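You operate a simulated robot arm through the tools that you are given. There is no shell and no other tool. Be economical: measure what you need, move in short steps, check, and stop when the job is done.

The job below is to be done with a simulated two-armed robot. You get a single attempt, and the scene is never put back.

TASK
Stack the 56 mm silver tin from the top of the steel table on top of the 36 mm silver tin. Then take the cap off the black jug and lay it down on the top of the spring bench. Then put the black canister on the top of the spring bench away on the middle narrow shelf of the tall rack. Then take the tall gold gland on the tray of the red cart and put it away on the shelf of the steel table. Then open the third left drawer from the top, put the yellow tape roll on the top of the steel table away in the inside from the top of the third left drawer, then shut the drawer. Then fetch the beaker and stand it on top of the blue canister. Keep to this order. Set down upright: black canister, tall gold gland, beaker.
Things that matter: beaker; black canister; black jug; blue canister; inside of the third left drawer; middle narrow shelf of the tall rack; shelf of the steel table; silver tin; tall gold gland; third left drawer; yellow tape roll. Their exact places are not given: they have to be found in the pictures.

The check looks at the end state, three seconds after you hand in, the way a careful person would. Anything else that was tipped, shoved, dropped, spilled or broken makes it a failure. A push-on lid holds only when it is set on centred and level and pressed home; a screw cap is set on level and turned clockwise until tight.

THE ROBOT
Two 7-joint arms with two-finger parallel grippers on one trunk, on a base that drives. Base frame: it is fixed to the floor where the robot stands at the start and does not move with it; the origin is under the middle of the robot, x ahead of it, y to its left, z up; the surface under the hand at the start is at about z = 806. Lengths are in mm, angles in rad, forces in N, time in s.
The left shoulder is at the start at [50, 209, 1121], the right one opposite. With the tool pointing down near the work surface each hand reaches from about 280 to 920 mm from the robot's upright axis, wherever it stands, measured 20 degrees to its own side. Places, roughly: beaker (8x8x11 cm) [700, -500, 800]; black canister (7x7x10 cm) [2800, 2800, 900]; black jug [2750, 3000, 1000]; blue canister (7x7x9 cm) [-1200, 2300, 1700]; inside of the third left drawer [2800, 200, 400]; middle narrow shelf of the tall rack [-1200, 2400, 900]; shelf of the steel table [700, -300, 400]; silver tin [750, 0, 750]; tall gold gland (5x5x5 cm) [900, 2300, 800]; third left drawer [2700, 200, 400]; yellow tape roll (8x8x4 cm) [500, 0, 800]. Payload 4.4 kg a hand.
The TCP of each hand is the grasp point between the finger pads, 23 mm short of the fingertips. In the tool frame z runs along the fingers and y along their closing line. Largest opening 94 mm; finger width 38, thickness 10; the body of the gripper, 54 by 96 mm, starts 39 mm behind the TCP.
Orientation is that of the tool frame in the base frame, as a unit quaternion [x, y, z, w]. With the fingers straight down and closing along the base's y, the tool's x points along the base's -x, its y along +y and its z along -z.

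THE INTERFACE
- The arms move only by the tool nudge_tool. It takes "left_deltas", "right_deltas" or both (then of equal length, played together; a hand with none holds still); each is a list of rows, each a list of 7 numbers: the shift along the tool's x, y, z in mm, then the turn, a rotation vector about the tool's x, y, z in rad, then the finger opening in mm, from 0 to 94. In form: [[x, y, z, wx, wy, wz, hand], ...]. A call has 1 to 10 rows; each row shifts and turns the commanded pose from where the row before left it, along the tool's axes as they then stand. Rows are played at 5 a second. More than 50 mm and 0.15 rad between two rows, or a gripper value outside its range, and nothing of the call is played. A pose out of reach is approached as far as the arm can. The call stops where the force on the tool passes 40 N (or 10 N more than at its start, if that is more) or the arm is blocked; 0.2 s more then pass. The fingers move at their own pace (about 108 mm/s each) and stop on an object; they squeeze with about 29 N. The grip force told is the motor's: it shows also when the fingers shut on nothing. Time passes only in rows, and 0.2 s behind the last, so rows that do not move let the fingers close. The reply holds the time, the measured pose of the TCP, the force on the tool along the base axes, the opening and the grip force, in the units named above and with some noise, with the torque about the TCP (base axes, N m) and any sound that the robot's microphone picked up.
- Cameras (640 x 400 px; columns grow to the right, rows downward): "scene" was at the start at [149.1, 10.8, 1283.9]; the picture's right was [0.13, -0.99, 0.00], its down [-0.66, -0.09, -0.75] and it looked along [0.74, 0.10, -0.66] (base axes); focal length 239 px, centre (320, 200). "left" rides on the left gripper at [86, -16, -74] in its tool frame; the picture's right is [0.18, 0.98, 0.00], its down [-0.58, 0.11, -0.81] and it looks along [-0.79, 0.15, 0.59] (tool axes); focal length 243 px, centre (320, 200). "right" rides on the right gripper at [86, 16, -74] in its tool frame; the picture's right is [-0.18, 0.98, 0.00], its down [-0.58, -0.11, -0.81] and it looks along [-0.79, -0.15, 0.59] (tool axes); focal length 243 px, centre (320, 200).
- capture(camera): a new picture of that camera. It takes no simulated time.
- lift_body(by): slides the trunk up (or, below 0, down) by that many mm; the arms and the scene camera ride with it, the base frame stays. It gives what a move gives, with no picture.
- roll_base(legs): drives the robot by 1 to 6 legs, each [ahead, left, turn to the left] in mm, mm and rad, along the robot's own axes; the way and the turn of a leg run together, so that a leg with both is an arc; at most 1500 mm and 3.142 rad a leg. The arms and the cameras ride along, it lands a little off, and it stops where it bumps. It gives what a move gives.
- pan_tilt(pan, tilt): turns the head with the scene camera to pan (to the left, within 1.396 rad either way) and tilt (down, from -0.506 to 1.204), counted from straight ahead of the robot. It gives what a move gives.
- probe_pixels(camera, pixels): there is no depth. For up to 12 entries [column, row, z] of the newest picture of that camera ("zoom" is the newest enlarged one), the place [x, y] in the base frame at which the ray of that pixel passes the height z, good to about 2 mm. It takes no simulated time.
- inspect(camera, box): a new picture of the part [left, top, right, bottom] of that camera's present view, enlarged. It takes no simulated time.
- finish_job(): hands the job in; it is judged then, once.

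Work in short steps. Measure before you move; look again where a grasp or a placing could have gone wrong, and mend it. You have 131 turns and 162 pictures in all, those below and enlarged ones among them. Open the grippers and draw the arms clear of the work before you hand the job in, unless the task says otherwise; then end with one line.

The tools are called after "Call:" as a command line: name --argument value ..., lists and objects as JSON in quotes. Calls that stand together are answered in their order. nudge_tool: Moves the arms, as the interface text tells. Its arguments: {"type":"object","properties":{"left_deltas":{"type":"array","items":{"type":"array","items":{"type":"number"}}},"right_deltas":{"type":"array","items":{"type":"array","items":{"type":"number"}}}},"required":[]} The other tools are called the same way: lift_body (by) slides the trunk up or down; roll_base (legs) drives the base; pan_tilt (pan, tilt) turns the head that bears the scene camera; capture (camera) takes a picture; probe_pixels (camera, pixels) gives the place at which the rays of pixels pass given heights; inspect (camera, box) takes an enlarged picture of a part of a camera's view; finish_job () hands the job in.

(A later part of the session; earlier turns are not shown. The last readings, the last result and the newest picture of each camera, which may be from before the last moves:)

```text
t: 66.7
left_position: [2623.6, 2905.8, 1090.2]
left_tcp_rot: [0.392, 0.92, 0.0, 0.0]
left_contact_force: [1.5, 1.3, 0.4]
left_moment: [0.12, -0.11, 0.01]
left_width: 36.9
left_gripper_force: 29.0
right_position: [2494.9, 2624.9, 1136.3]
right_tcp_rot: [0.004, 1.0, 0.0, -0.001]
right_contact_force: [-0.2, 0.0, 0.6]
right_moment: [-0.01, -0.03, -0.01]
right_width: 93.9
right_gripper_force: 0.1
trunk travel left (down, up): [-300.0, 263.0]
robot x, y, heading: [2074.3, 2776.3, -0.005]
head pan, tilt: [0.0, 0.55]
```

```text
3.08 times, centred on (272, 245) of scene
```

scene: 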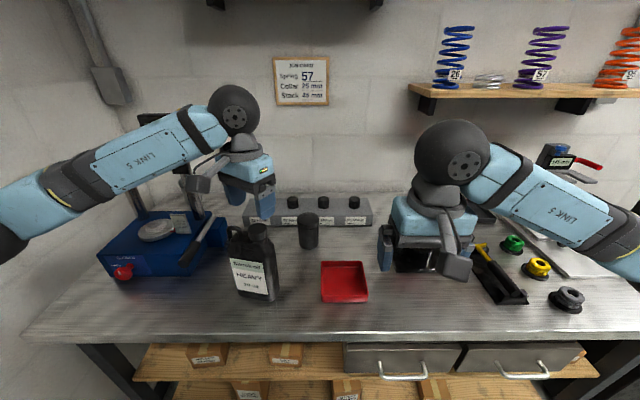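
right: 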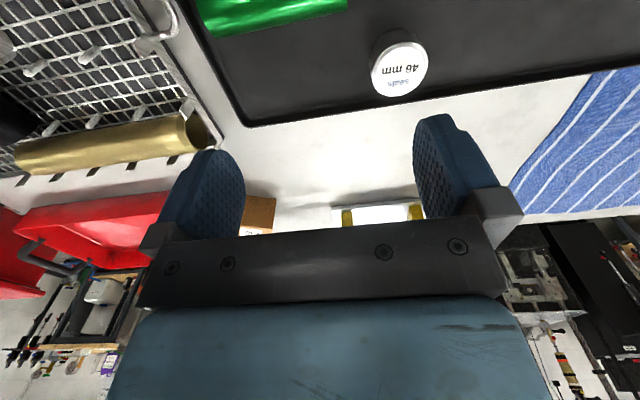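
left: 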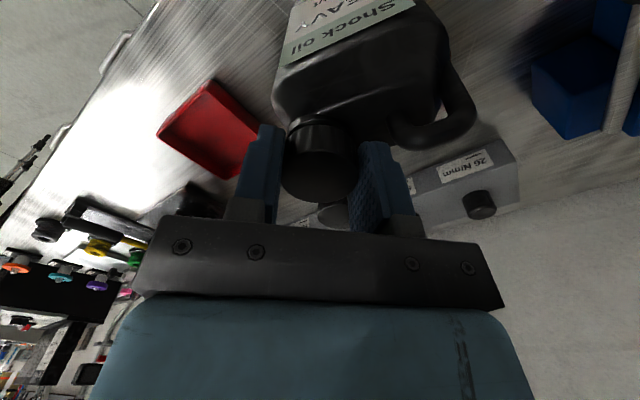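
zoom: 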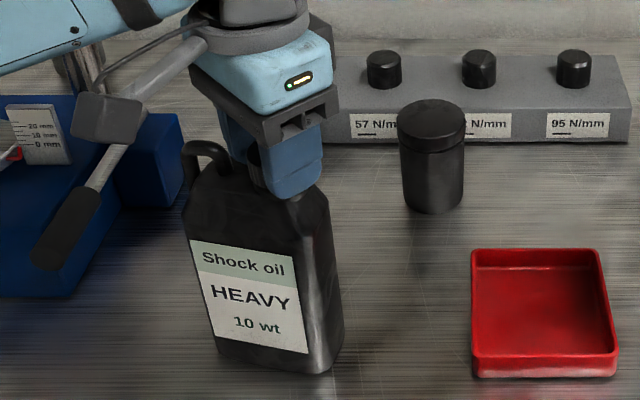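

Cap gripped (36.9 mm). I turn counter-clockwise a little (0.3 rad) and check torque and the jug.

Call:
nudge_tool --left_deltas '[[0, 0, 0, 0, 0, -0.1, 30], [0, 0, 0, 0, 0, -0.1, 30], [0, 0, 0, 0, 0, -0.1, 30], [0, 0, 0, 0, 0, 0, 30]]'

Call:
inspect --camera "scene" --box '[200, 180, 344, 310]'

```text
t: 67.7
left_position: [2623.2, 2904.6, 1090.1]
left_tcp_rot: [0.25, 0.968, 0.0, 0.0]
left_contact_force: [-1.2, -1.4, 0.0]
left_moment: [-0.09, 0.08, 0.01]
left_width: 36.7
left_gripper_force: 29.1
right_position: [2495.5, 2624.9, 1136.1]
right_tcp_rot: [0.004, 1.0, 0.0, 0.0]
right_contact_force: [-0.4, 0.1, -0.2]
right_moment: [0.0, -0.01, 0.01]
right_width: 93.9
right_gripper_force: 0.0
trunk travel left (down, up): [-300.0, 263.0]
robot x, y, heading: [2071.3, 2781.5, -0.009]
head pan, tilt: [0.0, 0.55]
```

```text
3.08 times, centred on (272, 245) of scene
```

zoom: 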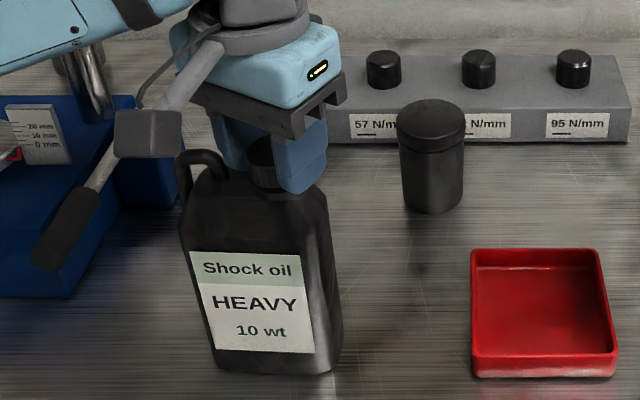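

The label shifted: the jug turned along with the cap. I turn it back and retry while pressing down for more bench friction.

Call:
nudge_tool --left_deltas '[[0, 0, 0, 0, 0, 0.1, 30], [0, 0, 0, 0, 0, 0.1, 30], [0, 0, 0, 0, 0, 0.1, 30], [0, 0, 2, 0, 0, 0, 30], [0, 0, 1, 0, 0, 0, 30], [0, 0, 0, 0, 0, 0, 30]]'

Call:
inspect --camera "scene" --box '[200, 180, 344, 310]'

```text
t: 69.1
left_position: [2623.5, 2905.3, 1089.3]
left_tcp_rot: [0.392, 0.92, 0.0, 0.002]
left_contact_force: [3.4, 1.6, 19.5]
left_moment: [0.02, -0.08, -0.01]
left_width: 36.9
left_gripper_force: 28.8
right_position: [2494.2, 2624.8, 1136.9]
right_tcp_rot: [0.004, 1.0, 0.0, 0.001]
right_contact_force: [-0.1, 0.1, 0.6]
right_moment: [0.0, -0.02, 0.01]
right_width: 94.2
right_gripper_force: 0.1
trunk travel left (down, up): [-300.0, 263.0]
robot x, y, heading: [2074.0, 2780.5, -0.009]
head pan, tilt: [0.0, 0.55]
```

```text
3.08 times, centred on (272, 245) of scene
```

zoom: 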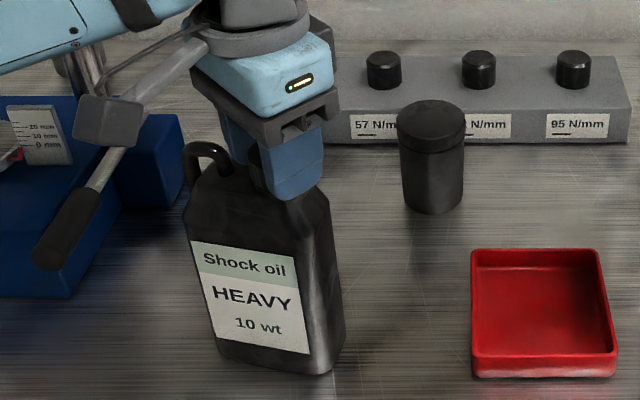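

Jug is back to its first pose and pressed with ~20 N. I press slightly more and turn counter-clockwise 0.3 rad.

Call:
nudge_tool --left_deltas '[[0, 0, 1, 0, 0, -0.1, 30], [0, 0, 0, 0, 0, -0.1, 30], [0, 0, 0, 0, 0, -0.1, 30], [0, 0, 0, 0, 0, 0, 30]]'

Call:
inspect --camera "scene" --box '[200, 180, 344, 310]'

```text
t: 70.1
left_position: [2621.2, 2905.9, 1089.7]
left_tcp_rot: [0.25, 0.968, 0.001, 0.003]
left_contact_force: [1.9, 5.8, 38.5]
left_moment: [0.22, -0.17, 0.02]
left_width: 37.0
left_gripper_force: 29.5
right_position: [2492.2, 2624.5, 1138.7]
right_tcp_rot: [0.003, 1.0, 0.001, 0.002]
right_contact_force: [-0.6, 0.3, -0.3]
right_moment: [-0.01, -0.03, 0.0]
right_width: 94.0
right_gripper_force: 0.1
trunk travel left (down, up): [-300.0, 263.0]
robot x, y, heading: [2078.2, 2778.4, -0.007]
head pan, tilt: [0.0, 0.55]
```

```text
3.08 times, centred on (272, 245) of scene
```

zoom: 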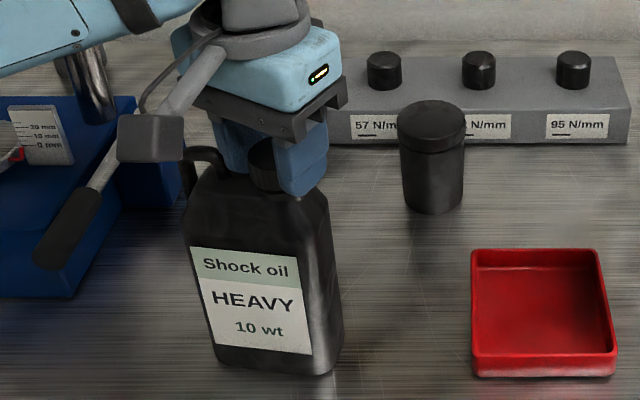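

The jug turned less this time. I ease off a bit and continue turning while lightly pressed.

Call:
nudge_tool --left_deltas '[[0, 0, -0.7, 0, 0, -0.1, 30], [0, 0, 0, 0, 0, -0.12, 30], [0, 0, 0, 0, 0, -0.12, 30], [0, 0, 0, 0, 0, -0.12, 30], [0, 0, 0, 0, 0, -0.12, 30], [0, 0, 0, 0, 0, 0, 30]]'

Call:
inspect --camera "scene" --box '[200, 180, 344, 310]'

```text
t: 71.5
left_position: [2621.8, 2904.6, 1089.3]
left_tcp_rot: [-0.038, 0.999, -0.001, 0.002]
left_contact_force: [4.4, 1.7, 34.2]
left_moment: [0.07, -0.16, -0.02]
left_width: 36.7
left_gripper_force: 29.2
right_position: [2492.8, 2624.8, 1136.8]
right_tcp_rot: [0.003, 1.0, 0.0, 0.002]
right_contact_force: [-0.3, 0.2, 0.0]
right_moment: [0.0, 0.01, -0.01]
right_width: 94.1
right_gripper_force: 0.0
trunk travel left (down, up): [-300.0, 263.0]
robot x, y, heading: [2071.9, 2778.4, -0.008]
head pan, tilt: [0.0, 0.55]
```

```text
3.08 times, centred on (272, 245) of scene
```

zoom: 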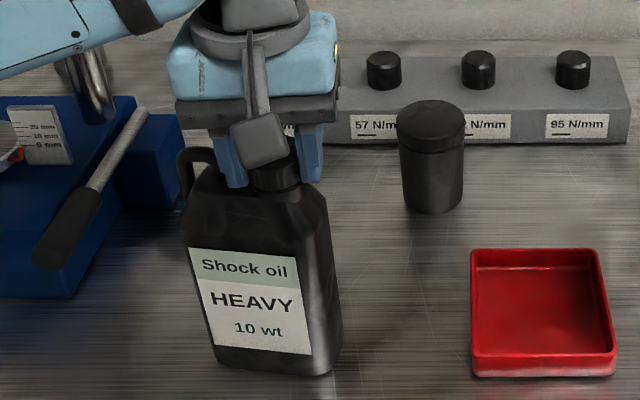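

The jug now stays put while the cap turns. I keep turning.

Call:
nudge_tool --left_deltas '[[0, 0, 0, 0, 0, -0.14, 30], [0, 0, 0, 0, 0, -0.14, 30], [0, 0, 0, 0, 0, -0.14, 30], [0, 0, 0, 0, 0, -0.14, 30], [0, 0, 0, 0, 0, -0.14, 30], [0, 0, 0, 0, 0, -0.14, 30], [0, 0, 0, 0, 0, -0.14, 30], [0, 0, 0, 0, 0, -0.14, 30], [0, 0, 0, 0, 0, -0.14, 30], [0, 0, 0, 0, 0, 0, 30]]'

Call:
inspect --camera "scene" --box '[200, 180, 344, 310]'

```text
t: 73.7
left_position: [2622.1, 2903.8, 1090.5]
left_tcp_rot: [-0.619, 0.785, -0.001, 0.002]
left_contact_force: [3.6, -10.8, 31.2]
left_moment: [-0.13, -0.24, -0.02]
left_width: 36.9
left_gripper_force: 28.7
right_position: [2493.4, 2622.2, 1136.8]
right_tcp_rot: [0.004, 1.0, 0.001, 0.001]
right_contact_force: [-0.3, 0.2, -0.6]
right_moment: [0.0, -0.02, 0.02]
right_width: 94.0
right_gripper_force: 0.0
trunk travel left (down, up): [-300.0, 263.0]
robot x, y, heading: [2072.3, 2777.0, -0.012]
head pan, tilt: [0.0, 0.55]
```

```text
3.08 times, centred on (272, 245) of scene
```

zoom: 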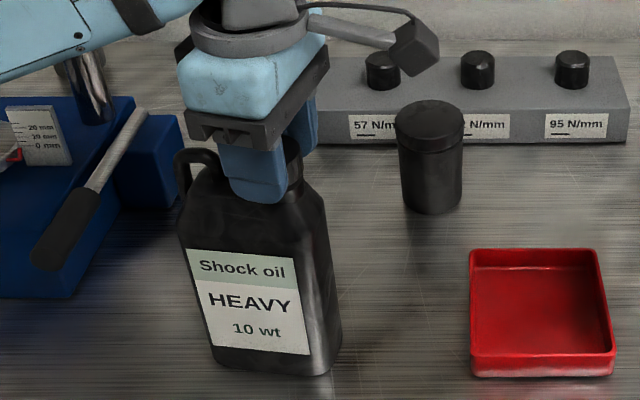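

Working well; cap has turned about 2 rad. I continue another ~0.9 rad, easing pressure.

Call:
nudge_tool --left_deltas '[[0, 0, -0.5, 0, 0, -0.14, 30], [0, 0, 0, 0, 0, -0.14, 30], [0, 0, -0.3, 0, 0, -0.14, 30], [0, 0, 0, 0, 0, -0.14, 30], [0, 0, 0, 0, 0, -0.14, 30], [0, 0, 0, 0, 0, -0.14, 30], [0, 0, 0, 0, 0, 0, 30]]'

Call:
inspect --camera "scene" --box '[200, 180, 344, 310]'

```text
t: 75.3
left_position: [2622.1, 2904.7, 1090.2]
left_tcp_rot: [0.886, -0.464, 0.001, -0.001]
left_contact_force: [4.4, -5.3, 33.7]
left_moment: [0.09, -0.34, -0.03]
left_width: 37.0
left_gripper_force: 29.6
right_position: [2493.3, 2623.7, 1136.7]
right_tcp_rot: [0.004, 1.0, 0.001, 0.002]
right_contact_force: [-0.2, 0.8, 0.1]
right_moment: [0.04, -0.06, 0.03]
right_width: 94.2
right_gripper_force: 0.2
trunk travel left (down, up): [-300.0, 263.0]
robot x, y, heading: [2071.0, 2775.9, -0.006]
head pan, tilt: [0.0, 0.55]
```

```text
3.08 times, centred on (272, 245) of scene
```

zoom: 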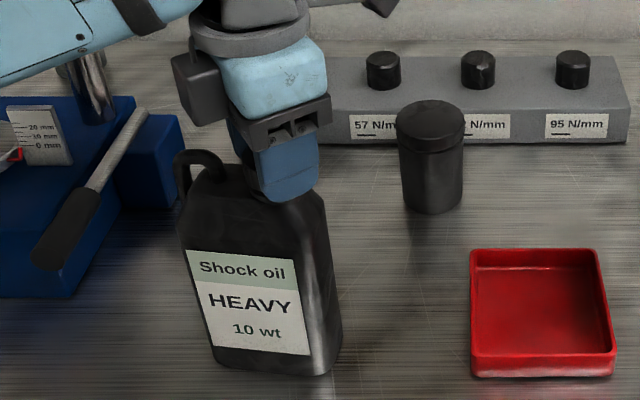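

No limit reached. I turn another ~0.85 rad, then try a small lift.

Call:
nudge_tool --left_deltas '[[0, 0, -0.5, 0, 0, -0.14, 30], [0, 0, -0.5, 0, 0, -0.14, 30], [0, 0, -0.5, 0, 0, -0.14, 30], [0, 0, -0.5, 0, 0, -0.14, 30], [0, 0, 0, 0, 0, -0.14, 30], [0, 0, 0, 0, 0, -0.14, 30], [0, 0, 0, 0, 0, 0, 30]]'

Call:
inspect --camera "scene" --box '[200, 180, 344, 310]'

```text
t: 76.9
left_position: [2621.7, 2904.3, 1091.4]
left_tcp_rot: [0.998, -0.063, 0.001, 0.0]
left_contact_force: [3.9, -0.4, 25.4]
left_moment: [-0.3, 0.0, -0.01]
left_width: 37.0
left_gripper_force: 29.0
right_position: [2493.5, 2624.4, 1137.2]
right_tcp_rot: [0.004, 1.0, 0.0, 0.001]
right_contact_force: [-0.4, 0.4, -0.1]
right_moment: [0.0, -0.01, -0.01]
right_width: 93.8
right_gripper_force: 0.0
trunk travel left (down, up): [-300.0, 263.0]
robot x, y, heading: [2078.4, 2780.4, -0.005]
head pan, tilt: [0.0, 0.55]
```

```text
3.08 times, centred on (272, 245) of scene
```

zoom: 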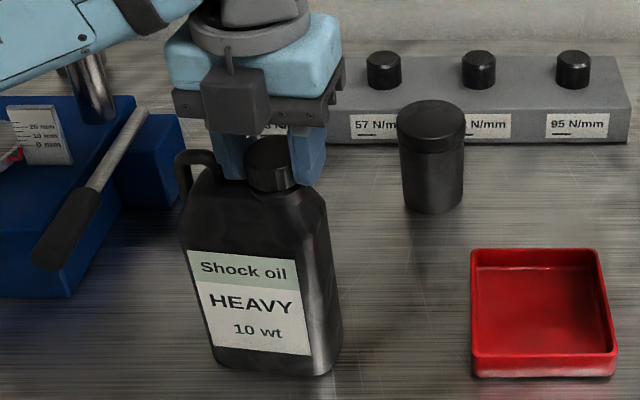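

Total turn ≈3.7 rad so far. I continue another 1.1 rad with easing pressure.

Call:
nudge_tool --left_deltas '[[0, 0, -0.4, 0, 0, -0.14, 30], [0, 0, -0.4, 0, 0, -0.14, 30], [0, 0, -0.3, 0, 0, -0.14, 30], [0, 0, -0.3, 0, 0, -0.14, 30], [0, 0, -0.3, 0, 0, -0.14, 30], [0, 0, 0, 0, 0, -0.14, 30], [0, 0, 0, 0, 0, -0.14, 30], [0, 0, 0, 0, 0, 0, 30]]'

Call:
inspect --camera "scene" --box '[200, 180, 344, 310]'

```text
t: 78.7
left_position: [2623.1, 2905.9, 1092.5]
left_tcp_rot: [0.91, 0.414, 0.001, 0.0]
left_contact_force: [-0.4, 1.7, 8.0]
left_moment: [-0.09, -0.05, 0.01]
left_width: 36.9
left_gripper_force: 29.0
right_position: [2494.8, 2625.7, 1136.4]
right_tcp_rot: [0.003, 1.0, 0.0, 0.0]
right_contact_force: [-0.9, 0.4, -0.7]
right_moment: [-0.02, 0.01, 0.02]
right_width: 94.0
right_gripper_force: 0.0
trunk travel left (down, up): [-300.0, 263.0]
robot x, y, heading: [2074.9, 2778.1, -0.004]
head pan, tilt: [0.0, 0.55]
```

```text
3.08 times, centred on (272, 245) of scene
```

zoom: 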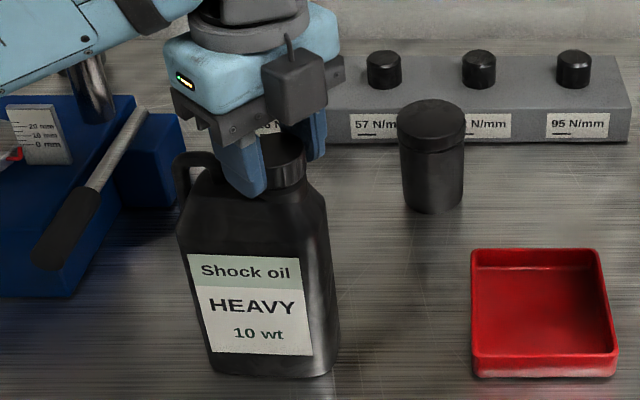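

I try a gentle 4 mm lift to see whether the cap is free.

Call:
nudge_tool --left_deltas '[[0, 0, -1.5, 0, 0, 0, 30], [0, 0, -1.5, 0, 0, 0, 30], [0, 0, -1, 0, 0, 0, 30], [0, 0, 0, 0, 0, 0, 30]]'

Call:
inspect --camera "scene" --box '[200, 180, 344, 310]'

```text
t: 79.7
left_position: [2624.1, 2904.9, 1094.7]
left_tcp_rot: [0.911, 0.413, 0.0, 0.0]
left_contact_force: [1.1, 0.4, -6.4]
left_moment: [-0.14, 0.01, -0.02]
left_width: 37.3
left_gripper_force: 28.9
right_position: [2495.5, 2624.5, 1136.7]
right_tcp_rot: [0.003, 1.0, 0.001, 0.0]
right_contact_force: [-0.3, -0.8, -0.2]
right_moment: [-0.04, -0.02, 0.01]
right_width: 94.3
right_gripper_force: 0.1
trunk travel left (down, up): [-300.0, 263.0]
robot x, y, heading: [2074.2, 2782.4, -0.01]
head pan, tilt: [0.0, 0.55]
```

```text
3.08 times, centred on (272, 245) of scene
```

zoom: 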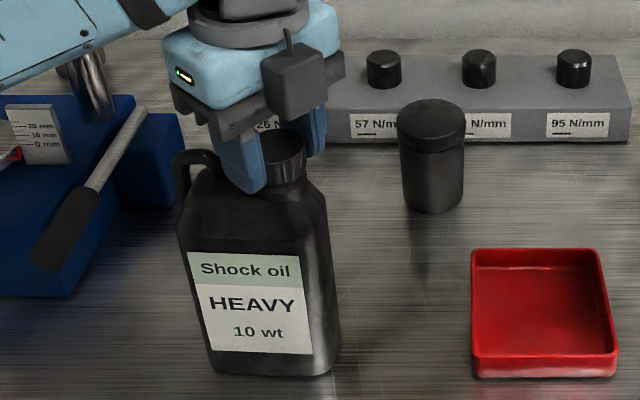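

Pull of −6 N: still threaded. I settle back and turn further.

Call:
nudge_tool --left_deltas '[[0, 0, 3.5, 0, 0, 0, 30], [0, 0, 0, 0, 0, -0.14, 30], [0, 0, -0.3, 0, 0, -0.14, 30], [0, 0, -0.3, 0, 0, -0.14, 30], [0, 0, -0.3, 0, 0, -0.14, 30], [0, 0, -0.3, 0, 0, -0.14, 30], [0, 0, 0, 0, 0, -0.14, 30], [0, 0, 0, 0, 0, 0, 30]]'

Call:
inspect --camera "scene" --box '[200, 180, 344, 310]'

```text
t: 81.5
left_position: [2623.9, 2904.7, 1093.8]
left_tcp_rot: [0.662, 0.749, 0.001, 0.0]
left_contact_force: [-0.9, -0.8, -0.3]
left_moment: [-0.04, -0.02, 0.03]
left_width: 37.0
left_gripper_force: 28.4
right_position: [2496.2, 2624.3, 1134.8]
right_tcp_rot: [0.003, 1.0, 0.0, 0.0]
right_contact_force: [0.9, -0.2, -0.7]
right_moment: [0.0, 0.02, -0.01]
right_width: 94.0
right_gripper_force: 0.1
trunk travel left (down, up): [-300.0, 263.0]
robot x, y, heading: [2074.7, 2781.0, -0.008]
head pan, tilt: [0.0, 0.55]
```

```text
3.08 times, centred on (272, 245) of scene
```

zoom: 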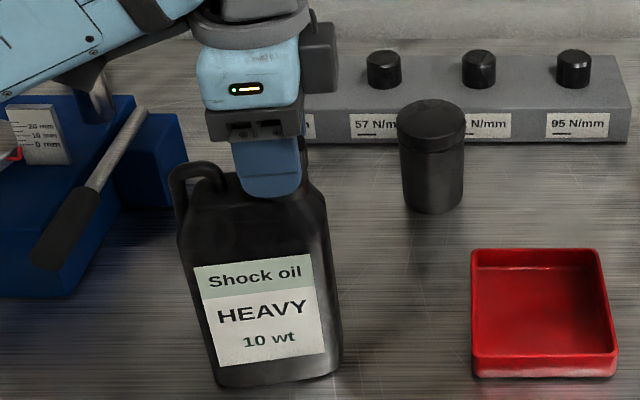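

Without pressure the jug dragged ~0.35 rad. I turn it back, release, and lift to regrip.

Call:
nudge_tool --left_deltas '[[0, 0, 0, 0, 0, 0.12, 30], [0, 0, 0, 0, 0, 0.12, 30], [0, 0, 0, 0, 0, 0.12, 30], [0, 0, 1, 0, 0, 0, 30], [0, 0, 0, 0, 0, 0, 60], [0, 0, 0, 0, 0, 0, 64], [0, 0, -20, 0, 0, 0, 64], [0, 0, -30, 0, 0, 0, 64], [0, 0, 0, 0, 0, 0.15, 64]]'

Call:
inspect --camera "scene" --box '[200, 180, 344, 310]'

Call:
capture --camera "left"

```text
t: 83.5
left_position: [2624.3, 2906.3, 1141.7]
left_tcp_rot: [0.831, 0.556, -0.001, 0.0]
left_contact_force: [0.2, -0.4, 0.4]
left_moment: [0.03, 0.02, 0.02]
left_width: 63.9
left_gripper_force: 0.1
right_position: [2494.9, 2625.1, 1136.6]
right_tcp_rot: [0.004, 1.0, 0.0, 0.0]
right_contact_force: [0.1, -0.3, -0.4]
right_moment: [-0.06, -0.04, -0.03]
right_width: 94.0
right_gripper_force: 0.0
trunk travel left (down, up): [-300.0, 263.0]
robot x, y, heading: [2072.8, 2780.2, -0.007]
head pan, tilt: [0.0, 0.55]
```

```text
3.08 times, centred on (272, 245) of scene
```

zoom: 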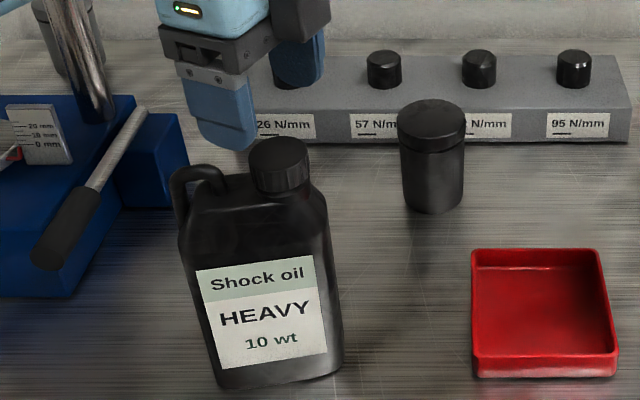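

```text
116 pictures are left
```

left: 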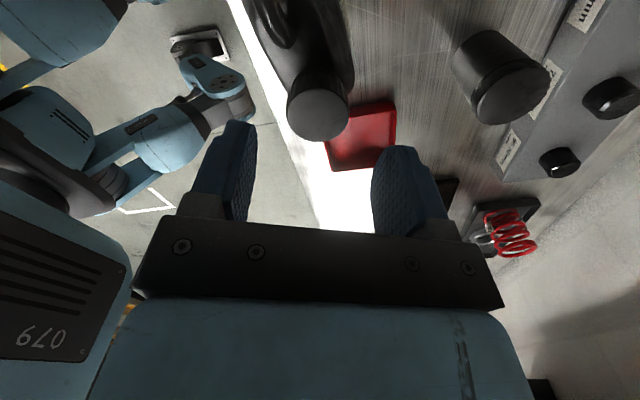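

The cap is now loose on the thread but still on. I rotate the hand back 3.1 rad above the cap.

Call:
nudge_tool --left_deltas '[[0, 0, 0, 0, 0, 0.15, 64], [0, 0, 0, 0, 0, 0.15, 64], [0, 0, 0, 0, 0, 0.15, 64], [0, 0, 0, 0, 0, 0.15, 64], [0, 0, 0, 0, 0, 0.15, 64], [0, 0, 0, 0, 0, 0.15, 64], [0, 0, 0, 0, 0, 0.15, 64], [0, 0, 0, 0, 0, 0.15, 64], [0, 0, 0, 0, 0, 0.15, 64], [0, 0, 0, 0, 0, 0.15, 64]]'

Call:
nudge_tool --left_deltas '[[0, 0, 0, 0, 0, 0.15, 64], [0, 0, 0, 0, 0, 0.15, 64], [0, 0, 0, 0, 0, 0.15, 64], [0, 0, 0, 0, 0, 0.15, 64], [0, 0, 0, 0, 0, 0.15, 64], [0, 0, 0, 0, 0, 0.15, 64], [0, 0, 0, 0, 0, 0.15, 64], [0, 0, 0, 0, 0, 0.15, 64], [0, 0, 0, 0, 0, 0.15, 64], [0, 0, 0, 0, 0, 0, 64]]'

Call:
capture --camera "left"

```text
t: 85.7
left_position: [2623.1, 2905.0, 1142.7]
left_tcp_rot: [0.987, -0.159, 0.0, 0.0]
left_contact_force: [-0.2, -0.1, 0.4]
left_moment: [0.0, 0.01, 0.04]
left_width: 64.2
left_gripper_force: 0.1
right_position: [2495.3, 2625.3, 1137.7]
right_tcp_rot: [0.003, 1.0, 0.0, 0.0]
right_contact_force: [-0.2, -0.9, 0.0]
right_moment: [-0.01, 0.02, -0.02]
right_width: 93.9
right_gripper_force: 0.0
trunk travel left (down, up): [-300.0, 263.0]
robot x, y, heading: [2074.1, 2779.3, -0.007]
head pan, tilt: [0.0, 0.55]
```

```text
t: 87.9
left_position: [2624.6, 2904.8, 1141.5]
left_tcp_rot: [-0.672, 0.741, 0.0, 0.001]
left_contact_force: [-0.3, 0.1, -0.7]
left_moment: [0.0, 0.02, 0.02]
left_width: 64.1
left_gripper_force: 0.0
right_position: [2494.8, 2625.4, 1136.7]
right_tcp_rot: [0.004, 1.0, 0.0, 0.0]
right_contact_force: [-0.8, 0.2, 0.4]
right_moment: [-0.02, 0.02, -0.04]
right_width: 93.8
right_gripper_force: 0.0
trunk travel left (down, up): [-300.0, 263.0]
robot x, y, heading: [2075.3, 2778.6, -0.007]
head pan, tilt: [0.0, 0.55]
```

```text
115 pictures are left
```

left: 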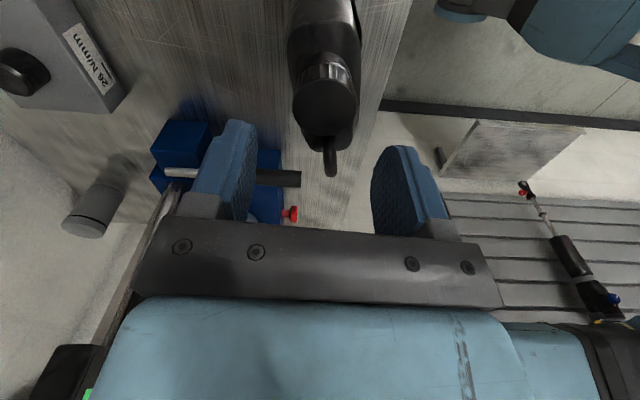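

Hand at −1.47 rad, cap nearly centred at (326,103). I descend, regrip, and press.

Call:
nudge_tool --left_deltas '[[0, 2, 20, 0, 0, 0, 64], [0, 0, 20, 0, 0, 0, 64], [0, 0, 9, 0, 0, 0, 64], [0, 0, 0, 0, 0, 0, 30], [0, 0, 0, 0, 0, 0, 30], [0, 0, 2, 0, 0, 0, 30], [0, 0, 1, 0, 0, 0, 30], [0, 0, 0, 0, 0, 0, 30]]'

Call:
inspect --camera "scene" --box '[200, 180, 344, 310]'

```text
t: 89.7
left_position: [2621.3, 2905.8, 1090.9]
left_tcp_rot: [-0.672, 0.741, -0.001, 0.001]
left_contact_force: [0.8, 0.9, 16.8]
left_moment: [-0.05, 0.07, 0.02]
left_width: 36.9
left_gripper_force: 29.0
right_position: [2492.7, 2626.0, 1136.4]
right_tcp_rot: [0.003, 1.0, 0.001, 0.001]
right_contact_force: [-0.6, -0.8, 0.4]
right_moment: [0.01, 0.02, 0.0]
right_width: 93.9
right_gripper_force: 0.1
trunk travel left (down, up): [-300.0, 263.0]
robot x, y, heading: [2075.3, 2778.6, -0.002]
head pan, tilt: [0.0, 0.55]
```

```text
3.08 times, centred on (272, 245) of scene
```

zoom: 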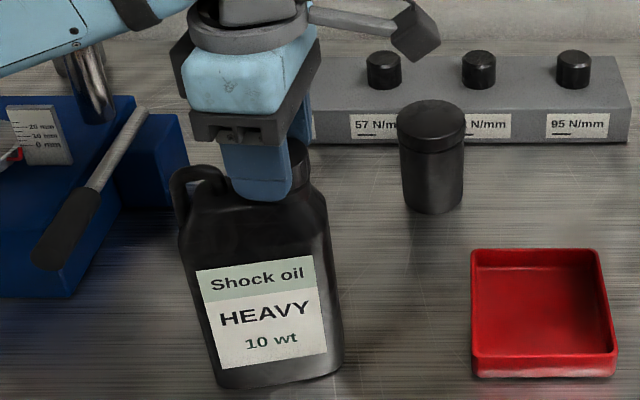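

Pressed at ~17 N. I turn 1.2 rad counter-clockwise, keeping pressure.

Call:
nudge_tool --left_deltas '[[0, 0, 0.5, 0, 0, -0.14, 30], [0, 0, 0, 0, 0, -0.14, 30], [0, 0, 0, 0, 0, -0.14, 30], [0, 0, 0, 0, 0, -0.14, 30], [0, 0, 0, 0, 0, -0.14, 30], [0, 0, 0, 0, 0, -0.14, 30], [0, 0, 0, 0, 0, -0.14, 30], [0, 0, 0, 0, 0, -0.14, 30], [0, 0, 0, 0, 0, -0.14, 30], [0, 0, 0, 0, 0, 0, 30]]'

Call:
inspect --camera "scene" --box '[200, 180, 344, 310]'

```text
t: 91.9
left_position: [2620.2, 2905.3, 1090.8]
left_tcp_rot: [0.98, -0.201, 0.002, -0.001]
left_contact_force: [2.7, -3.3, 26.1]
left_moment: [-0.13, -0.1, -0.03]
left_width: 37.2
left_gripper_force: 29.0
right_position: [2493.2, 2623.3, 1137.1]
right_tcp_rot: [0.003, 1.0, 0.0, 0.001]
right_contact_force: [-0.7, -0.1, -0.9]
right_moment: [0.03, 0.02, 0.0]
right_width: 94.1
right_gripper_force: 0.0
trunk travel left (down, up): [-300.0, 263.0]
robot x, y, heading: [2078.4, 2776.5, -0.008]
head pan, tilt: [0.0, 0.55]
```

```text
3.08 times, centred on (272, 245) of scene
```

zoom: 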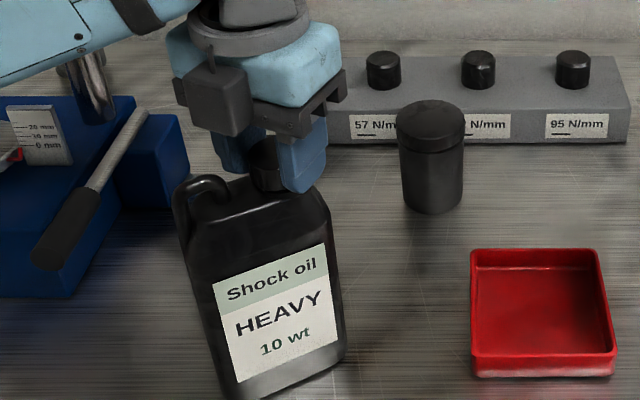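

The jug dragged ~0.35 rad more. I test by lifting 5 mm to see if the cap comes off.

Call:
nudge_tool --left_deltas '[[0, 0, -2, 0, 0, 0, 30], [0, 0, -2, 0, 0, 0, 30], [0, 0, -2, 0, 0, 0, 30], [0, 0, -1, 0, 0, 0, 30], [0, 0, 0, 0, 0, 0, 30]]'

Call:
inspect --camera "scene" --box '[200, 180, 344, 310]'

```text
t: 93.1
left_position: [2621.5, 2907.1, 1098.0]
left_tcp_rot: [0.979, -0.202, 0.0, 0.001]
left_contact_force: [0.3, -1.2, -1.1]
left_moment: [-0.02, 0.02, -0.01]
left_width: 37.2
left_gripper_force: 28.7
right_position: [2493.9, 2624.9, 1136.2]
right_tcp_rot: [0.003, 1.0, 0.0, 0.001]
right_contact_force: [-0.2, -0.1, 0.5]
right_moment: [-0.02, -0.01, 0.01]
right_width: 94.2
right_gripper_force: 0.1
trunk travel left (down, up): [-300.0, 263.0]
robot x, y, heading: [2076.2, 2778.3, -0.004]
head pan, tilt: [0.0, 0.55]
```

```text
3.08 times, centred on (272, 245) of scene
```

zoom: 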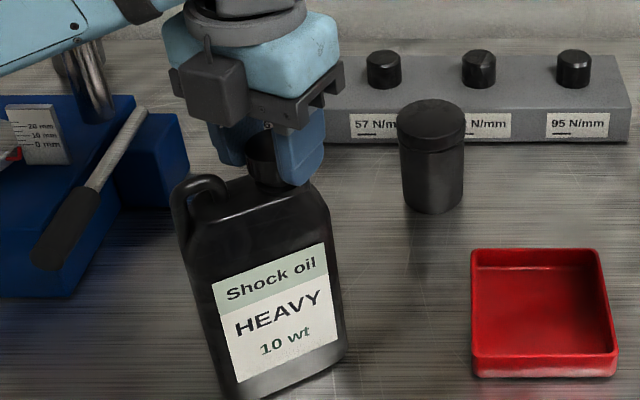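

The cap is free (force ≈0 while jug stays). I lift it away and carry it to a clear bench spot near (2560,2815).

Call:
nudge_tool --left_deltas '[[0, 0, -30, 0, 0, 0, 30], [0, 0, -40, 0, 0, 0, 30], [-7, 36.3, 0, 0, 0, 0, 30], [-7, 36.3, 0, 0, 0, 0, 30], [-6, 36.3, 0, 0, 0, 0, 30], [0, 0, 45, 0, 0, 0, 30], [0, 0, 45, 0, 0, 0, 30], [0, 0, 45, 0, 0, 0, 30], [0, 0, 40, 0, 0, 0, 30], [0, 0, 0, 0, 0, 0, 30]]'

Call:
capture --camera "scene"

```text
t: 95.3
left_position: [2560.9, 2812.3, 990.5]
left_tcp_rot: [0.979, -0.202, 0.001, 0.0]
left_contact_force: [0.6, 0.7, -0.1]
left_moment: [-0.01, -0.02, 0.01]
left_width: 37.1
left_gripper_force: 29.1
right_position: [2494.2, 2626.2, 1136.1]
right_tcp_rot: [0.004, 1.0, -0.001, 0.0]
right_contact_force: [0.3, -0.5, -0.3]
right_moment: [0.02, 0.01, 0.04]
right_width: 93.9
right_gripper_force: 0.0
trunk travel left (down, up): [-300.0, 263.0]
robot x, y, heading: [2075.5, 2778.8, -0.007]
head pan, tilt: [0.0, 0.55]
```

```text
111 pictures are left
```

scene: 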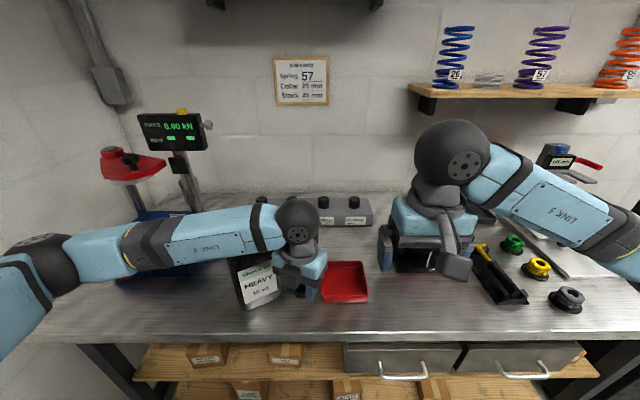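

Clear. I continue lowering with small steps near the bench.

Call:
nudge_tool --left_deltas '[[0, 0, 40, 0, 0, 0, 30], [0, 0, 35, 0, 0, 0, 30], [0, 0, 4, 0, 0, 0, 30], [0, 0, 3, 0, 0, 0, 30], [0, 0, 3, 0, 0, 0, 30], [0, 0, 2, 0, 0, 0, 30], [0, 0, 2, 0, 0, 0, 30], [0, 0, 2, 0, 0, 0, 30], [0, 0, 2, 0, 0, 0, 30], [0, 0, 0, 0, 0, 0, 30]]'

Call:
inspect --camera "scene" --box '[250, 230, 350, 310]'

```text
t: 97.5
left_position: [2561.5, 2812.4, 904.8]
left_tcp_rot: [0.979, -0.202, 0.005, 0.002]
left_contact_force: [-9.7, 4.0, 17.9]
left_moment: [0.24, 0.37, 0.02]
left_width: 36.9
left_gripper_force: 28.8
right_position: [2493.0, 2625.1, 1136.8]
right_tcp_rot: [0.004, 1.0, 0.0, 0.002]
right_contact_force: [0.6, -0.1, 0.2]
right_moment: [-0.01, 0.01, 0.01]
right_width: 94.2
right_gripper_force: 0.2
trunk travel left (down, up): [-300.0, 263.0]
robot x, y, heading: [2076.0, 2778.3, -0.007]
head pan, tilt: [0.0, 0.55]
stopped in row 10 (left hand): the force on the tool passed its limit at 43 N (the readings are from after the stop); the commanded pose is now the measured one
```

```text
5.00 times, centred on (300, 270) of scene
```

zoom: 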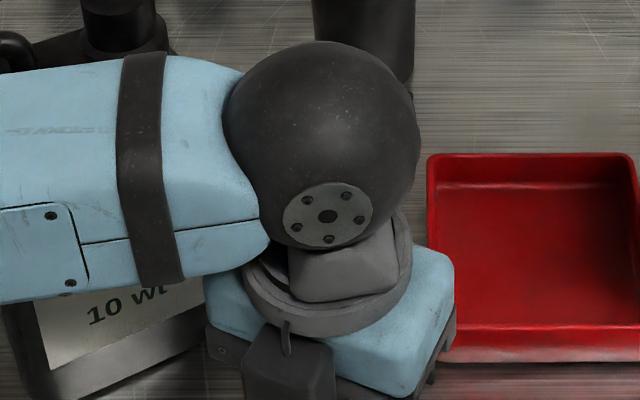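

Contact at TCP z≈905 (bench ≈881). I open gently and rise, then check.

Call:
nudge_tool --left_deltas '[[0, 0, -1, 0, 0, 0, 34], [0, 0, 0, 0, 0, 0, 50], [0, 0, 0, 0, 0, 0, 60], [0, 0, -30, 0, 0, 0, 60], [0, 0, -45, 0, 0, 0, 60], [0, 0, 0, 0, 0, 0, 60]]'

Call:
capture --camera "left"

Call:
capture --camera "scene"

```text
t: 98.9
left_position: [2563.0, 2814.4, 975.9]
left_tcp_rot: [0.98, -0.201, 0.003, 0.002]
left_contact_force: [-0.3, 0.0, 0.2]
left_moment: [-0.01, -0.02, 0.01]
left_width: 60.0
left_gripper_force: 0.1
right_position: [2495.1, 2625.4, 1137.0]
right_tcp_rot: [0.004, 1.0, 0.0, 0.0]
right_contact_force: [-0.2, 0.3, -0.8]
right_moment: [-0.03, 0.0, -0.04]
right_width: 94.1
right_gripper_force: 0.0
trunk travel left (down, up): [-300.0, 263.0]
robot x, y, heading: [2074.1, 2777.8, -0.004]
head pan, tilt: [0.0, 0.55]
```

```text
109 pictures are left
```

left: 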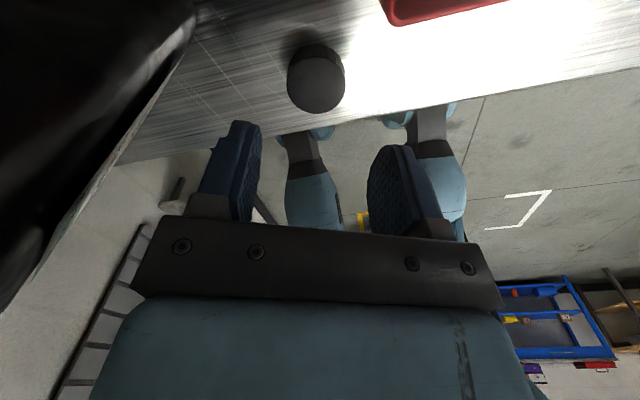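

```text
108 pictures are left
```

scene: 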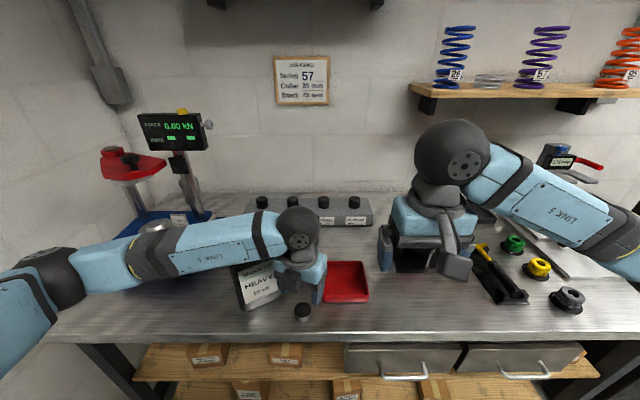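

Cap lies flat on the bench at scene (303,311). I raise the hand straight up and check the jug.

Call:
nudge_tool --left_deltas '[[0, 0, -45, 0, 0, 0, 60], [0, 0, -45, 0, 0, 0, 60], [0, 0, -45, 0, 0, 0, 60], [0, 0, -45, 0, 0, 0, 60], [0, 0, -45, 0, 0, 0, 60], [0, 0, -20, 0, 0, 0, 60], [0, 0, 0, 0, 0, 0, 60]]'

Call:
capture --camera "scene"

```text
t: 100.5
left_position: [2562.3, 2815.5, 1222.1]
left_tcp_rot: [0.979, -0.202, 0.004, 0.001]
left_contact_force: [-0.1, 0.1, -0.4]
left_moment: [0.01, -0.02, 0.0]
left_width: 60.2
left_gripper_force: 0.0
right_position: [2493.9, 2624.8, 1136.8]
right_tcp_rot: [0.003, 1.0, 0.0, 0.001]
right_contact_force: [-0.6, -1.1, 0.9]
right_moment: [0.01, 0.01, -0.01]
right_width: 94.1
right_gripper_force: 0.1
trunk travel left (down, up): [-300.0, 263.0]
robot x, y, heading: [2073.5, 2778.9, -0.005]
head pan, tilt: [0.0, 0.55]
```

```text
107 pictures are left
```

scene: 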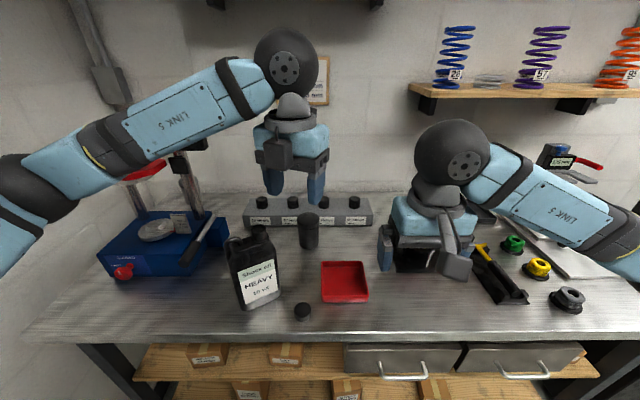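

Jug stands upright, cap laid. Next the canister, to be gripped from the front by the right hand with fingers 30° below horizontal. I move the left hand aside and start turning both wrists.

Call:
nudge_tool --left_deltas '[[-16, -37, 0, 0, 0, 0, 60], [-16, -37, 0, 0, 0, 0, 60], [-16, -37, 0, 0, 0, 0, 60], [-16, -37, 0, 0, 0, 0, 60], [-16, -37, 0, 0, 0, 0, 60], [0, 0, 0, 0, 0, 0.15, 60], [0, 0, 0, 0, 0, 0.15, 60], [0, 0, 0, 0, 0, 0.15, 60], [0, 0, 0, 0, 0, 0.15, 60], [0, 0, 0, 0, 0, 0.15, 60]]' --right_deltas '[[0, 0, 0, 0, 0, 0.15, 94], [0, 0, 0, 0, 0, 0.15, 94], [0, 0, 0, 0, 0, 0.15, 94], [0, 0, 0, 0, 0, 0.15, 94], [0, 0, 0, 0, 0, 0.15, 94], [0, 0, 0, 0, 0, 0.15, 94], [0, 0, 0, 0, 0, 0.15, 94], [0, 0, 0, 0, 0, 0.15, 94], [0, 0, 0, 0, 0, 0.15, 94], [0, 0, 0, 0, 0, 0.15, 94]]'

Call:
nudge_tool --left_deltas '[[0, 0, 0, 0, 0, 0.15, 60], [0, 0, 0, 0, 0, 0.15, 60], [0, 0, 0, 0, 0, 0.15, 60], [0, 0, 0, 0, 0, 0.15, 60], [0, 0, 0, 0, 0, 0.15, 60], [0, 0, 0, 0, 0, 0.15, 60], [0, 0, 0, 0, 0, 0.15, 60], [0, 0, 0, 0, 0, 0.15, 60], [0, 0, 0, 0, 0, 0.15, 60], [0, 0, 0, 0, 0, 0.15, 60]]' --right_deltas '[[0, 0, 0, 0, 0, 0.15, 94], [0, 0, 0, 0, 0, 0.15, 94], [0, 0, 0, 0, 0, 0.15, 94], [0, 0, 0, 0, 0, 0.15, 94], [0, 0, 0, 0, 0, 0.15, 94], [0, 0, 0, 0, 0, 0.15, 94], [0, 0, 0, 0, 0, 0.15, 94], [0, 0, 0, 0, 0, 0.15, 94], [0, 0, 0, 0, 0, 0.15, 94], [0, 0, 0, 0, 0, 0.15, 94]]'

Call:
nudge_tool --left_deltas '[[0, 0, 0, 0, 0, 0.15, 90], [0, 0, 0, 0, 0, 0.15, 90], [0, 0, 0, 0, 0, 0.15, 90], [0, 0, 0, 0, 0, 0, 90], [0, 0, 0, 0, 0, 0, 90], [0, 0, 0, 0, 0, 0, 90], [0, 0, 0, 0, 0, 0, 90], [0, 0, 0, 0, 0, 0, 90], [0, 0, 0, 0, 0, 0, 90]]' --right_deltas '[[0, 0, 0, 0, 0, 0.14, 94], [0, 0, 0, 0, 0.15, 0, 94], [0, 0, 0, 0, 0.15, 0, 94], [0, 0, 0, 0, 0.15, 0, 94], [0, 0, 0, 0, 0.15, 0, 94], [0, 0, 0, 0, 0.15, 0, 94], [0, 0, 0, 0, 0.15, 0, 94], [0, 0, 0, 0, 0.147, 0, 94], [0, 0, 0, 0, 0, 0, 94]]'

Call:
capture --camera "scene"

Call:
capture --camera "right"

```text
t: 102.7
left_position: [2561.2, 3015.4, 1221.5]
left_tcp_rot: [0.837, -0.547, 0.004, 0.0]
left_contact_force: [-0.6, -0.5, 0.8]
left_moment: [-0.03, -0.01, 0.04]
left_width: 59.9
left_gripper_force: 0.0
right_position: [2493.4, 2625.8, 1137.3]
right_tcp_rot: [0.684, 0.729, -0.001, -0.001]
right_contact_force: [0.4, 0.2, -0.7]
right_moment: [-0.02, -0.01, -0.05]
right_width: 93.9
right_gripper_force: 0.1
trunk travel left (down, up): [-300.0, 263.0]
robot x, y, heading: [2076.2, 2777.7, -0.005]
head pan, tilt: [0.0, 0.55]
```

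```text
t: 104.9
left_position: [2559.9, 3016.0, 1222.0]
left_tcp_rot: [-0.24, 0.971, -0.002, 0.002]
left_contact_force: [-0.4, 0.1, -0.3]
left_moment: [-0.01, 0.0, 0.02]
left_width: 60.0
left_gripper_force: 0.1
right_position: [2495.3, 2625.8, 1136.8]
right_tcp_rot: [0.998, 0.066, 0.0, 0.0]
right_contact_force: [-0.2, 0.3, 0.0]
right_moment: [0.02, 0.02, 0.03]
right_width: 94.0
right_gripper_force: 0.0
trunk travel left (down, up): [-300.0, 263.0]
robot x, y, heading: [2076.2, 2776.7, -0.006]
head pan, tilt: [0.0, 0.55]
```

```text
t: 106.9
left_position: [2560.9, 3015.5, 1221.3]
left_tcp_rot: [-0.017, 1.0, -0.001, 0.002]
left_contact_force: [0.2, 0.3, -0.8]
left_moment: [-0.03, -0.01, 0.0]
left_width: 90.0
left_gripper_force: 0.0
right_position: [2517.5, 2637.5, 1136.7]
right_tcp_rot: [0.866, -0.002, 0.5, 0.001]
right_contact_force: [0.0, 0.0, 0.0]
right_moment: [0.0, -0.02, -0.05]
right_width: 94.3
right_gripper_force: 0.1
right hand out of reach, approached as far as the arm can: row 7, 8
trunk travel left (down, up): [-300.0, 263.0]
robot x, y, heading: [2073.4, 2778.4, -0.005]
head pan, tilt: [0.0, 0.55]
```

```text
106 pictures are left
```

scene: 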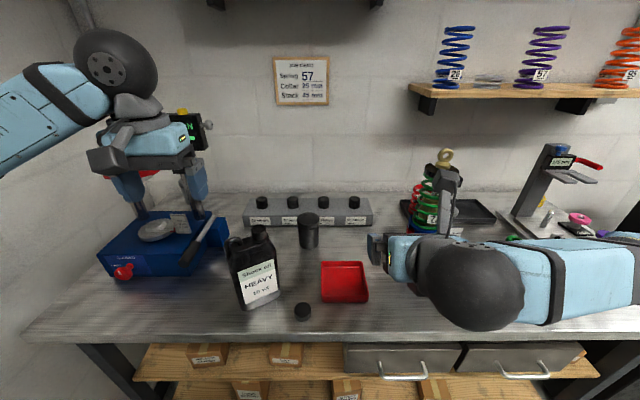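

```text
105 pictures are left
```

right: 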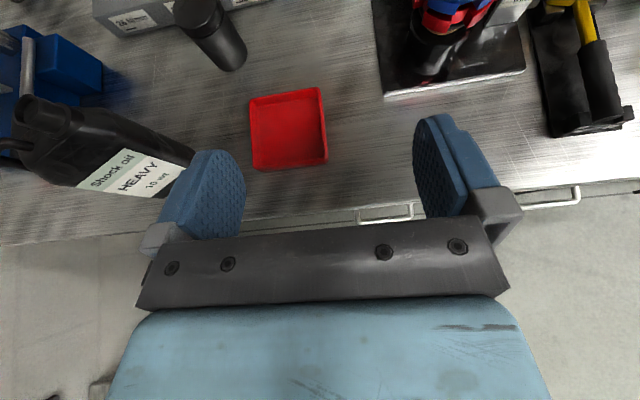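

Orientation reached (fingers 30° below horizontal). I measure the canister precisely.

Call:
inspect --camera "scene" --box '[268, 200, 348, 260]'

```text
6.67 times, centred on (308, 230) of scene
```

zoom: 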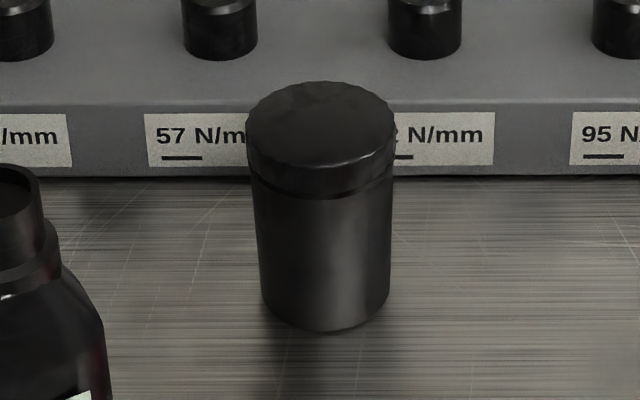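

Call:
probe_pixels --camera "zoom" --pixels '[[326, 331, 881], [326, 165, 970], [326, 165, 980], [326, 165, 990], [248, 125, 980], [394, 125, 980], [320, 125, 980], [320, 82, 980], [300, 178, 881]]'

Call:
probe_pixels --camera "right" --pixels '[[196, 15, 980], [235, 71, 881], [328, 150, 900]]'

Call:
probe_pixels --camera "scene" --pixels '[[322, 302, 881], [368, 302, 881], [322, 263, 910], [303, 318, 881], [278, 300, 881]]'

```text
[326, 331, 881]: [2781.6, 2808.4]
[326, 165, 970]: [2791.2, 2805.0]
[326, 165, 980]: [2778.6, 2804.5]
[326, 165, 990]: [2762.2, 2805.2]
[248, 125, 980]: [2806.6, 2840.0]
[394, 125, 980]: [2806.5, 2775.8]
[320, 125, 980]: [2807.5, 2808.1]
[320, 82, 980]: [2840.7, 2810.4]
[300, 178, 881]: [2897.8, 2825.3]
```

```text
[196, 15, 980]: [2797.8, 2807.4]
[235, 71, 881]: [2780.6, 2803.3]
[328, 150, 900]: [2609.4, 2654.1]
```

```text
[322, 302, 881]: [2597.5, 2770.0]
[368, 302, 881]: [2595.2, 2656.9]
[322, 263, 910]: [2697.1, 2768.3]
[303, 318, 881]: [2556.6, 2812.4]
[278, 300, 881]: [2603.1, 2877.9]
```

Canister centre ≈(2808,2807), top z 979. To keep the wrist away from the jug I yaw the approach 0.35 rad and move to a pre-grasp 120 mm back.

Call:
nudge_tool --right_deltas '[[0, 0, 0, 0.101, 0, -0.0583, 80], [0, 0, 0, 0.101, 0, -0.0583, 80], [0, 0, 0, 0.101, 0, -0.0583, 80], [-2, -8.5, 38.5, 0, 0, 0, 80], [-2, -8.5, 38.5, 0, 0, 0, 80], [-2, -8.5, 38.5, 0, 0, 0, 80], [-2, -8.5, 38.5, 0, 0, 0, 80], [-2, -8.5, 38.5, 0, 0, 0, 80], [0, 0, 0, 0, 0, 0, 80]]'

Call:
capture --camera "scene"

Call:
capture --camera "right"

```text
t: 108.9
left_position: [2560.5, 3015.2, 1221.7]
left_tcp_rot: [-0.019, 1.0, -0.002, 0.003]
left_contact_force: [-0.2, -0.2, 0.1]
left_moment: [0.02, 0.02, 0.03]
left_width: 89.9
left_gripper_force: 0.1
right_position: [2665.2, 2736.3, 1033.1]
right_tcp_rot: [0.853, 0.149, 0.492, -0.087]
right_contact_force: [0.0, -0.2, -0.1]
right_moment: [-0.01, 0.0, -0.03]
right_width: 80.0
right_gripper_force: 0.0
right hand out of reach, approached as far as the arm can: row 1, 2
trunk travel left (down, up): [-300.0, 263.0]
robot x, y, heading: [2078.5, 2778.6, -0.008]
head pan, tilt: [0.0, 0.55]
```

```text
103 pictures are left
```

scene: 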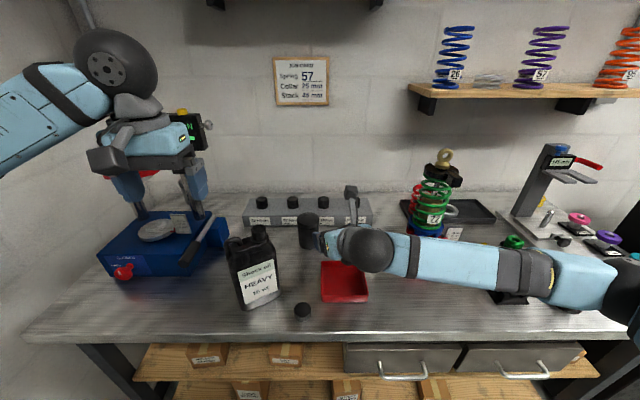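

```text
102 pictures are left
```

right: 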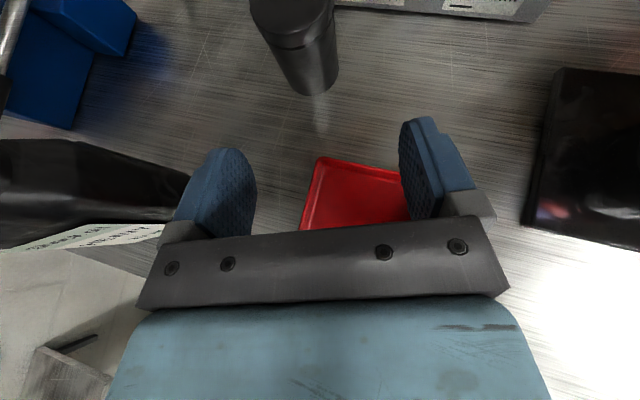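

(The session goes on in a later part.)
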